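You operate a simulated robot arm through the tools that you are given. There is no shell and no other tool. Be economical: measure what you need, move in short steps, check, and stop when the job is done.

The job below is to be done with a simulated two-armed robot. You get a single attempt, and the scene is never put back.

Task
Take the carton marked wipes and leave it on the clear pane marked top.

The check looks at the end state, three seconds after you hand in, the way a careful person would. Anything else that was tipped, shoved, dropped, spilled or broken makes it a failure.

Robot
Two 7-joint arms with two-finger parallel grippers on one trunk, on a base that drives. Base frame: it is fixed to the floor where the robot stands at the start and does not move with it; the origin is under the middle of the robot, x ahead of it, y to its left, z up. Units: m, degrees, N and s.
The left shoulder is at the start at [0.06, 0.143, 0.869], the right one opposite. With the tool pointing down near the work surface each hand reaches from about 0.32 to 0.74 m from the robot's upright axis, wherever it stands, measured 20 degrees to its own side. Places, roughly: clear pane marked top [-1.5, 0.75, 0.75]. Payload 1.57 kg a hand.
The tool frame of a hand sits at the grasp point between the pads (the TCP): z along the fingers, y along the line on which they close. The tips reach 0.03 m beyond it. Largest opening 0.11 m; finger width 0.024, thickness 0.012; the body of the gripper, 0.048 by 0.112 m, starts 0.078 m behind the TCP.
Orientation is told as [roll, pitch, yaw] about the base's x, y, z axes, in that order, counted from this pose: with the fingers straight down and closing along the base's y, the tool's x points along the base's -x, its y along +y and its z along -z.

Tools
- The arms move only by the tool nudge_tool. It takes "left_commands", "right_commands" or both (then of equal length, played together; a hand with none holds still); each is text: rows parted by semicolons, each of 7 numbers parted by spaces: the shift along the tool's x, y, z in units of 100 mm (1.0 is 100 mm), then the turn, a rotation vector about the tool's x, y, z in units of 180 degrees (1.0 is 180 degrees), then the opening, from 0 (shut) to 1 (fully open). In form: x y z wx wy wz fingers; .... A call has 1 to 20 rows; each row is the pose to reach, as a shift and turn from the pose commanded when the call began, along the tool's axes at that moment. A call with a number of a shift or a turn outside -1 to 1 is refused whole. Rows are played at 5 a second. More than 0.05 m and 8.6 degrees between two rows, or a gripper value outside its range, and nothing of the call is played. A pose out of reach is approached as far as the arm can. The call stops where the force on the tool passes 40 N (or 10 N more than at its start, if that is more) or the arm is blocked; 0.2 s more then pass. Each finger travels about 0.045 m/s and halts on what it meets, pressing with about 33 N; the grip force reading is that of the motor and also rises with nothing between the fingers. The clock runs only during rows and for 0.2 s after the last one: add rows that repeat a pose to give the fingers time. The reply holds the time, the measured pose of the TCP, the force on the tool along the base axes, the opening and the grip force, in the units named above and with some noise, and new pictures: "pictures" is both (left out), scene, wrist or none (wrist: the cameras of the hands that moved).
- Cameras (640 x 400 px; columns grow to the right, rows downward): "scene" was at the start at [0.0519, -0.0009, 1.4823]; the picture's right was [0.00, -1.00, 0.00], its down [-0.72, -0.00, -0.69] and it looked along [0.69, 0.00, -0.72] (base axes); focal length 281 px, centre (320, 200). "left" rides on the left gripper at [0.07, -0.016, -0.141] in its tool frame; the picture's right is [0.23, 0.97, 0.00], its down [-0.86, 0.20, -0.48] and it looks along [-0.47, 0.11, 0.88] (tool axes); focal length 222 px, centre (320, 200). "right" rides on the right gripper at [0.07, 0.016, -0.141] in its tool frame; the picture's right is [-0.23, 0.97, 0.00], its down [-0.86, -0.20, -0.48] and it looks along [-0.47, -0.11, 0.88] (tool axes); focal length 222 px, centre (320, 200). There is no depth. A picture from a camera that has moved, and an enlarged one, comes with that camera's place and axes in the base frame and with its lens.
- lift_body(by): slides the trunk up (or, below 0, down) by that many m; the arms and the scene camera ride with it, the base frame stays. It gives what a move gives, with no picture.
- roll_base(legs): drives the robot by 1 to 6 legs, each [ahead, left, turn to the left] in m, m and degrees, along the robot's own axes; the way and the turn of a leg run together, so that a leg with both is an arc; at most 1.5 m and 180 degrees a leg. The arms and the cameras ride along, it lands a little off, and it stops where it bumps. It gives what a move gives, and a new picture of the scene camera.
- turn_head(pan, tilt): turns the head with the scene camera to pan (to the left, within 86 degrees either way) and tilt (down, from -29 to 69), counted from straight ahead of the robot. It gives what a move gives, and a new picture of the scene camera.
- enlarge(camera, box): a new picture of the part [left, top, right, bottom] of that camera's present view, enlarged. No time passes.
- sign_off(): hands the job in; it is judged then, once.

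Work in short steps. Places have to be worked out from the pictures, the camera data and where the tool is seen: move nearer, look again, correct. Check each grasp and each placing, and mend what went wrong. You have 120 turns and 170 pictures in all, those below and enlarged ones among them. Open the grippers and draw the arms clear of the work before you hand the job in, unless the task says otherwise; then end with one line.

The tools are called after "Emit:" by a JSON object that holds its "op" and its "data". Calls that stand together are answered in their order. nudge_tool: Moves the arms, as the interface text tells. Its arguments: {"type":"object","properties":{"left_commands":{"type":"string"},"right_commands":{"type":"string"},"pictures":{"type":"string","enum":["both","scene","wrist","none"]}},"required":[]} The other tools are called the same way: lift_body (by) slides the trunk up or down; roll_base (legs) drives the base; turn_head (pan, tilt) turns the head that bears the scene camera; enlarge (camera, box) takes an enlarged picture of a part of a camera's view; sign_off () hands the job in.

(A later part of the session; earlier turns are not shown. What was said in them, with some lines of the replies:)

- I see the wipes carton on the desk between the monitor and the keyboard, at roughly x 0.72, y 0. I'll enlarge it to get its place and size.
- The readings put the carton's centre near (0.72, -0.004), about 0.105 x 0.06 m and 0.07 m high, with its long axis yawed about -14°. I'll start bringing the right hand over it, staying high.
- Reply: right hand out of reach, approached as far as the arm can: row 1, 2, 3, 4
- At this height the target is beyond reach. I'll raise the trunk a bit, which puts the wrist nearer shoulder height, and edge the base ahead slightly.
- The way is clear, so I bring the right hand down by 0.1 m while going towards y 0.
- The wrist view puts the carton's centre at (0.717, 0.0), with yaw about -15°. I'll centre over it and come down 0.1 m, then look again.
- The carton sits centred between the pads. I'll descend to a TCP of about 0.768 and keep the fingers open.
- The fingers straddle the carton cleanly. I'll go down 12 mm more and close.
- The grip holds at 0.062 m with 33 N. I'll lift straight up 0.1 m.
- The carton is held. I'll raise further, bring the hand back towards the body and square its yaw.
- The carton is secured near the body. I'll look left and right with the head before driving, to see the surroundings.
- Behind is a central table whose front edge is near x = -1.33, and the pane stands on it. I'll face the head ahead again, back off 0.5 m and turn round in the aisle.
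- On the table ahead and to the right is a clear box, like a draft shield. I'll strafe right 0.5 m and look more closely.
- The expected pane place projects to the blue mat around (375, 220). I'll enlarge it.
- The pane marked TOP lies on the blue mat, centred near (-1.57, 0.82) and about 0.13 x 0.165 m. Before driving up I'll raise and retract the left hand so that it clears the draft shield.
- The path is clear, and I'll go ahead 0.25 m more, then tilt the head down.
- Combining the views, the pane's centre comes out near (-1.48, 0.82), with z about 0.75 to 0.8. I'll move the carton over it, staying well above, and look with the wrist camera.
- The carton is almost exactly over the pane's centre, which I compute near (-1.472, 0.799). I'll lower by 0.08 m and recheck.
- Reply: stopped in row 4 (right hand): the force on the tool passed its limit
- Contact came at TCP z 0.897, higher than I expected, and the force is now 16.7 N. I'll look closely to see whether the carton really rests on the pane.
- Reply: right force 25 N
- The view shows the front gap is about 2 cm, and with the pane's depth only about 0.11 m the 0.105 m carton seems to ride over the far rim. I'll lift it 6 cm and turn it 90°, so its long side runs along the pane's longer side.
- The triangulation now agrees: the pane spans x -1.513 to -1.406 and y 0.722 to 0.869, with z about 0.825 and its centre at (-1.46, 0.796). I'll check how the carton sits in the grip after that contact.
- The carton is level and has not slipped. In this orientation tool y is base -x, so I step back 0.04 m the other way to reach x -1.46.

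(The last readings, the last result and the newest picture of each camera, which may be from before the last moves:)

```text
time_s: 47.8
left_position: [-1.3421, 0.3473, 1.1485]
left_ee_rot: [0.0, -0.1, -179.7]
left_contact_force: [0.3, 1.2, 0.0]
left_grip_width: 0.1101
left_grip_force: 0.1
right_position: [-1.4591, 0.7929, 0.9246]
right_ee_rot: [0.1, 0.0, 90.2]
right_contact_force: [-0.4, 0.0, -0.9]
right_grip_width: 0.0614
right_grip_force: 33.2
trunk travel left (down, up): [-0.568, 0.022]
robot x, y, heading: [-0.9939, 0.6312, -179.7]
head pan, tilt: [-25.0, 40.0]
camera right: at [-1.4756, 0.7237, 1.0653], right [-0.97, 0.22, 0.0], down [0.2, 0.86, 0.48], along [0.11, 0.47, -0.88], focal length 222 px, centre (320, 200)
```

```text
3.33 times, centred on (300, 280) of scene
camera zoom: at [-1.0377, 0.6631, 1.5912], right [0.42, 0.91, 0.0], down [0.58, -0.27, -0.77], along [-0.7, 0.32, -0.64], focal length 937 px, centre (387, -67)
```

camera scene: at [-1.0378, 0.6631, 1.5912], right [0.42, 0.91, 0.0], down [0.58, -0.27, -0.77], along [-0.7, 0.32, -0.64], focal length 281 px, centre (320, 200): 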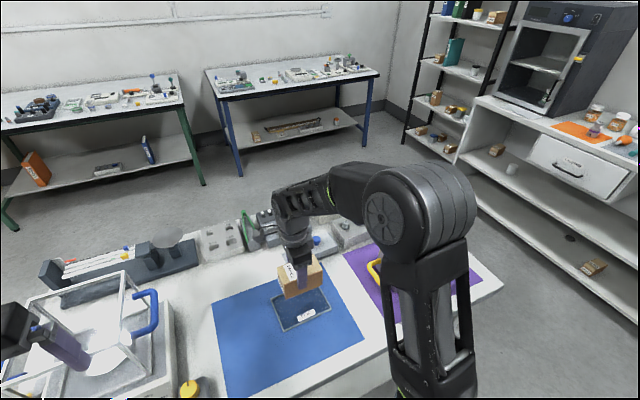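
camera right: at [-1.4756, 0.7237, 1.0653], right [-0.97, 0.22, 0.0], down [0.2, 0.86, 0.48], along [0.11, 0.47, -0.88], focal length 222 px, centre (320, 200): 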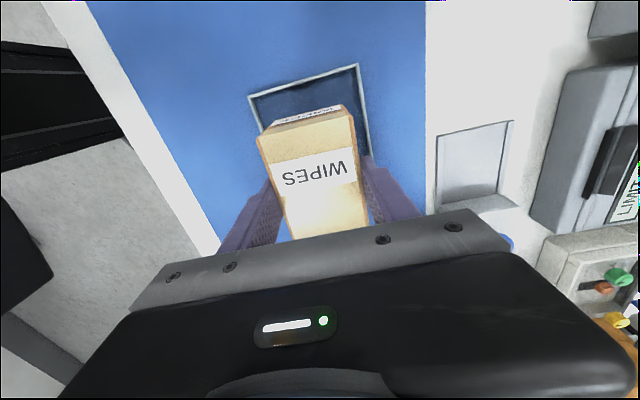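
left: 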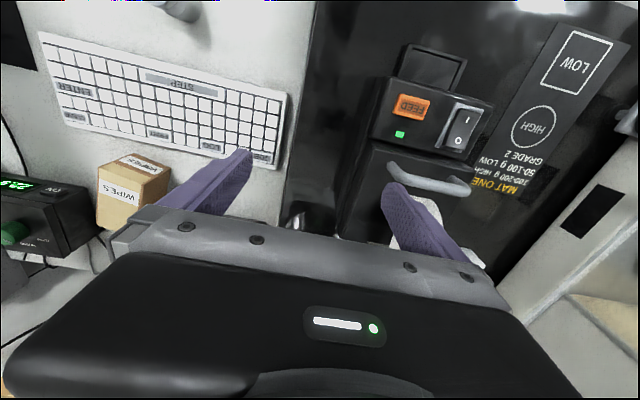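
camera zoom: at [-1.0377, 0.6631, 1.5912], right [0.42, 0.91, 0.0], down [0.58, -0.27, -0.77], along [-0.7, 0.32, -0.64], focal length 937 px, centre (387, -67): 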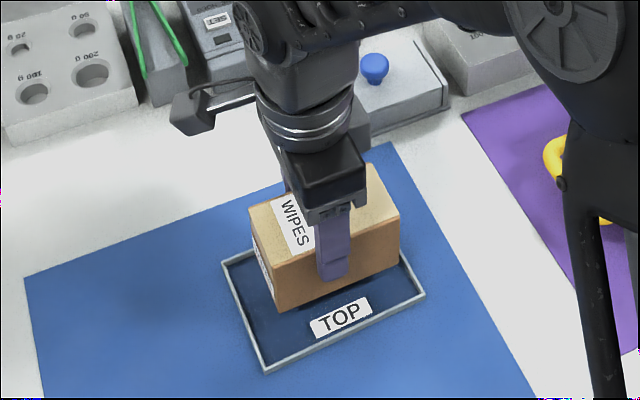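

The carton is centred over the pane in both directions. I'll lower it slowly in 4 mm rows until it touches.

Emit:
{"op": "nudge_tool", "data": {"right_commands": "0 0 0.06 0 0 0 0.3; 0 0 0.1 0 0 0 0.3; 0 0 0.14 0 0 0 0.3; 0 0 0.18 0 0 0 0.3; 0 0 0.21 0 0 0 0.3; 0 0 0.21 0 0 0 0.3", "pictures": "none"}}

Emit:
{"op": "enlarge", "data": {"camera": "scene", "box": [260, 260, 340, 340]}}

```text
time_s: 49.2
left_position: [-1.3418, 0.3461, 1.1484]
left_ee_rot: [-0.1, 0.0, -179.7]
left_contact_force: [-0.2, -0.6, 0.8]
left_grip_width: 0.1101
left_grip_force: 0.0
right_position: [-1.4595, 0.7942, 0.904]
right_ee_rot: [0.0, 0.0, 90.3]
right_contact_force: [-0.2, 1.2, -0.5]
right_grip_width: 0.0614
right_grip_force: 32.9
trunk travel left (down, up): [-0.568, 0.022]
robot x, y, heading: [-0.9968, 0.6298, -179.7]
head pan, tilt: [-25.0, 40.0]
```

```text
5.00 times, centred on (300, 300) of scene
camera zoom: at [-1.0378, 0.6631, 1.5912], right [0.42, 0.91, 0.0], down [0.58, -0.27, -0.77], along [-0.7, 0.32, -0.64], focal length 1406 px, centre (420, -300)
```

zoom: 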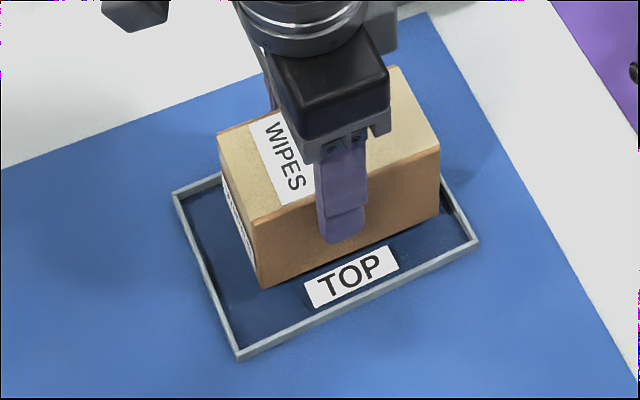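

No contact yet at 0.904, and the carton is well inside the rim. I'll continue down slowly in 2–3 mm rows.

Emit:
{"op": "nudge_tool", "data": {"right_commands": "0 0 0.03 0 0 0 0.3; 0 0 0.05 0 0 0 0.3; 0 0 0.07 0 0 0 0.3; 0 0 0.09 0 0 0 0.3; 0 0 0.09 0 0 0 0.3", "pictures": "none"}}

```text
time_s: 50.4
left_position: [-1.3391, 0.3458, 1.151]
left_ee_rot: [0.1, -0.1, -179.6]
left_contact_force: [0.1, -0.2, -0.3]
left_grip_width: 0.1103
left_grip_force: 0.0
right_position: [-1.4609, 0.7929, 0.896]
right_ee_rot: [0.2, 0.0, 90.2]
right_contact_force: [1.3, 3.4, 26.6]
right_grip_width: 0.0613
right_grip_force: 32.6
trunk travel left (down, up): [-0.568, 0.022]
robot x, y, heading: [-0.9916, 0.6311, -179.6]
head pan, tilt: [-25.0, 40.0]
```

Contact at 0.896, the same height as before, so this is the pane's surface. I'll ease up about 1.5 mm to relieve the push.

Emit:
{"op": "nudge_tool", "data": {"right_commands": "0 0 -0.015 0 0 0 0.3; 0 0 -0.015 0 0 0 0.3", "pictures": "none"}}

Emit:
{"op": "enlarge", "data": {"camera": "scene", "box": [260, 260, 340, 340]}}

```text
time_s: 51.0
left_position: [-1.3413, 0.3459, 1.1496]
left_ee_rot: [0.0, 0.0, -179.8]
left_contact_force: [-0.1, -0.1, 0.1]
left_grip_width: 0.1098
left_grip_force: 0.3
right_position: [-1.4601, 0.7922, 0.897]
right_ee_rot: [0.2, 0.0, 90.3]
right_contact_force: [-2.5, 1.3, 15.5]
right_grip_width: 0.0613
right_grip_force: 33.1
trunk travel left (down, up): [-0.568, 0.022]
robot x, y, heading: [-0.9931, 0.6293, -179.7]
head pan, tilt: [-25.0, 40.0]
```

```text
5.00 times, centred on (300, 300) of scene
camera zoom: at [-1.037, 0.6628, 1.5912], right [0.42, 0.91, 0.0], down [0.58, -0.27, -0.77], along [-0.7, 0.32, -0.64], focal length 1406 px, centre (420, -300)
```

zoom: 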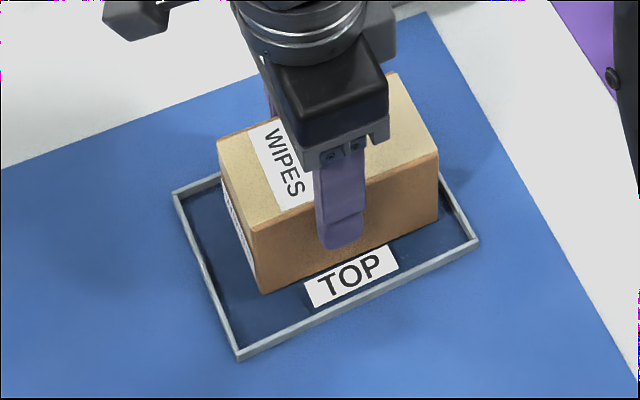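

15 N still presses down, so I'll ease up another 1.5 mm and then open the fingers gradually.

Emit:
{"op": "nudge_tool", "data": {"right_commands": "0 0 -0.015 0 0 0 0.3; 0 0 -0.018 0 0 0 0.3; 0 0 -0.018 0 0 0 0.6; 0 0 -0.018 0 0 0 0.7; 0 0 -0.018 0 0 0 0.85; 0 0 -0.018 0 0 0 1; 0 0 -0.018 0 0 0 1; 0 0 -0.018 0 0 0 1", "pictures": "wrist"}}

Emit:
{"op": "enlarge", "data": {"camera": "scene", "box": [260, 260, 340, 340]}}

```text
time_s: 52.8
left_position: [-1.3418, 0.3466, 1.1483]
left_ee_rot: [0.0, 0.1, -179.6]
left_contact_force: [0.5, -0.8, 0.0]
left_grip_width: 0.1102
left_grip_force: 0.1
right_position: [-1.4584, 0.7933, 0.8973]
right_ee_rot: [0.1, 0.0, 90.2]
right_contact_force: [0.4, 0.1, 0.2]
right_grip_width: 0.11
right_grip_force: 0.0
trunk travel left (down, up): [-0.568, 0.022]
robot x, y, heading: [-0.9899, 0.628, -179.8]
head pan, tilt: [-25.0, 40.0]
camera right: at [-1.4756, 0.7233, 1.0385], right [-0.97, 0.22, 0.0], down [0.2, 0.86, 0.48], along [0.11, 0.47, -0.88], focal length 222 px, centre (320, 200)
```

right: 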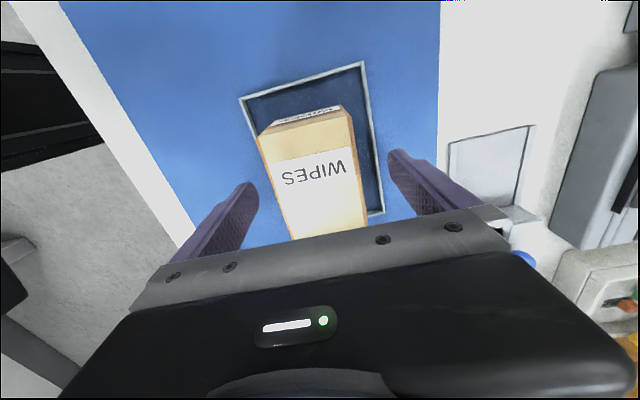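

```text
5.00 times, centred on (300, 300) of scene
camera zoom: at [-1.0377, 0.6631, 1.5912], right [0.42, 0.91, 0.0], down [0.58, -0.27, -0.77], along [-0.7, 0.32, -0.64], focal length 1406 px, centre (420, -300)
```

zoom: 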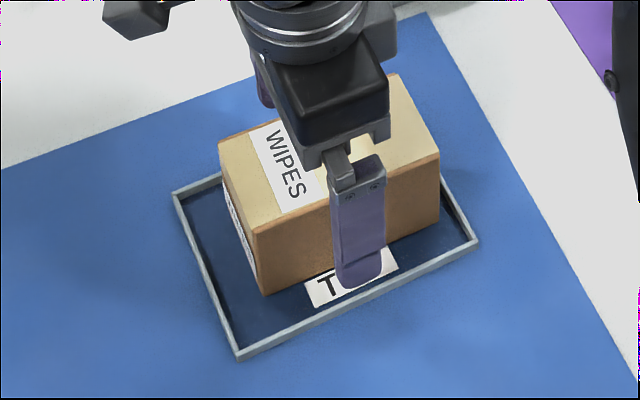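

The carton stands on the pane, released and level. I'll raise the hand straight up.

Emit:
{"op": "nudge_tool", "data": {"right_commands": "0 0 -0.2 0 0 0 1; 0 0 -0.5 0 0 0 1; 0 0 -0.8 0 0 0 1; 0 0 -1.0 0 0 0 1; 0 0 -1.0 0 0 0 1", "pictures": "none"}}

Emit:
{"op": "nudge_tool", "data": {"right_commands": "0 -0.4 -0.2 0 0 0 1; 0 -0.7 -0.2 0 0 0 1; 0 -1.0 -0.2 0 0 0 1; 0 -1.0 -0.2 0 0 0 1", "pictures": "none"}}

Emit:
{"op": "roll_base", "data": {"legs": [[-0.3, 0, 0]]}}

Emit:
{"op": "enlarge", "data": {"camera": "scene", "box": [200, 180, 400, 320]}}

```text
time_s: 54.0
left_position: [-1.3422, 0.3472, 1.1488]
left_ee_rot: [0.0, -0.1, -179.6]
left_contact_force: [1.0, -0.4, -0.1]
left_grip_width: 0.1099
left_grip_force: 0.1
right_position: [-1.4588, 0.7935, 0.9995]
right_ee_rot: [0.1, 0.1, 90.1]
right_contact_force: [0.7, 0.2, 0.2]
right_grip_width: 0.1101
right_grip_force: 0.0
trunk travel left (down, up): [-0.568, 0.022]
robot x, y, heading: [-0.9938, 0.6305, -179.4]
head pan, tilt: [-25.0, 40.0]
```

```text
time_s: 55.0
left_position: [-1.3432, 0.346, 1.1492]
left_ee_rot: [0.1, 0.1, -179.7]
left_contact_force: [-0.9, -0.1, 0.2]
left_grip_width: 0.1099
left_grip_force: 0.1
right_position: [-1.3591, 0.7928, 1.0197]
right_ee_rot: [0.0, 0.0, 90.2]
right_contact_force: [0.1, 0.9, 0.8]
right_grip_width: 0.11
right_grip_force: 0.2
trunk travel left (down, up): [-0.568, 0.022]
robot x, y, heading: [-0.995, 0.6281, -179.6]
head pan, tilt: [-25.0, 40.0]
```

```text
time_s: 57.1
left_position: [-1.0385, 0.3488, 1.1502]
left_ee_rot: [0.0, 0.0, -180.0]
left_contact_force: [0.7, -1.1, -0.3]
left_grip_width: 0.1102
left_grip_force: 0.1
right_position: [-1.0552, 0.7963, 1.0179]
right_ee_rot: [0.0, 0.0, 90.0]
right_contact_force: [-0.2, -0.6, -0.4]
right_grip_width: 0.1099
right_grip_force: 0.0
trunk travel left (down, up): [-0.568, 0.022]
robot x, y, heading: [-0.6878, 0.6274, -180.2]
head pan, tilt: [-25.0, 40.0]
camera scene: at [-0.7327, 0.6643, 1.5913], right [0.42, 0.91, 0.0], down [0.58, -0.27, -0.77], along [-0.69, 0.32, -0.64], focal length 281 px, centre (320, 200)
```

scene: 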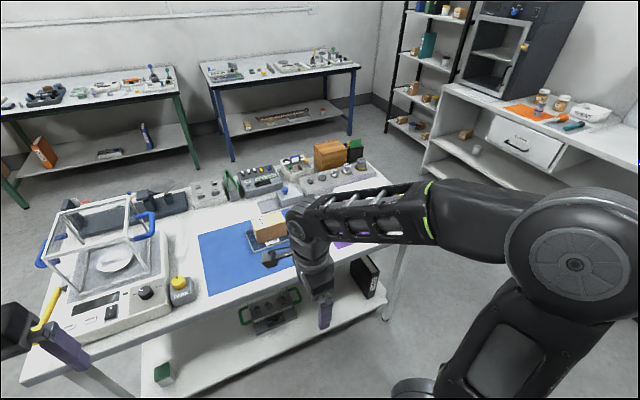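

```text
2.86 times, centred on (300, 250) of scene
camera zoom: at [-0.7327, 0.6643, 1.5913], right [0.42, 0.91, 0.0], down [0.58, -0.27, -0.77], along [-0.69, 0.32, -0.64], focal length 803 px, centre (377, 57)
```

zoom: 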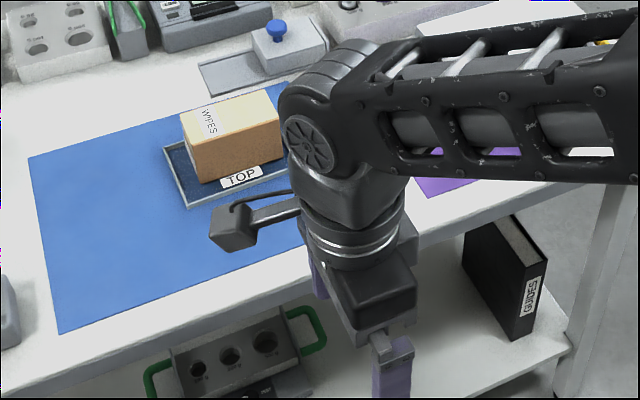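

The carton stands upright on the pane marked TOP, inside its rim, both hands are clear and nothing else appears disturbed. I'll hand in.

Emit:
{"op": "sign_off", "data": {}}

```text
The job is handed in.
```

The wipes carton is standing upright inside the rim of the clear pane marked TOP. Both grippers are open and clear of the table, and I saw nothing else disturbed.
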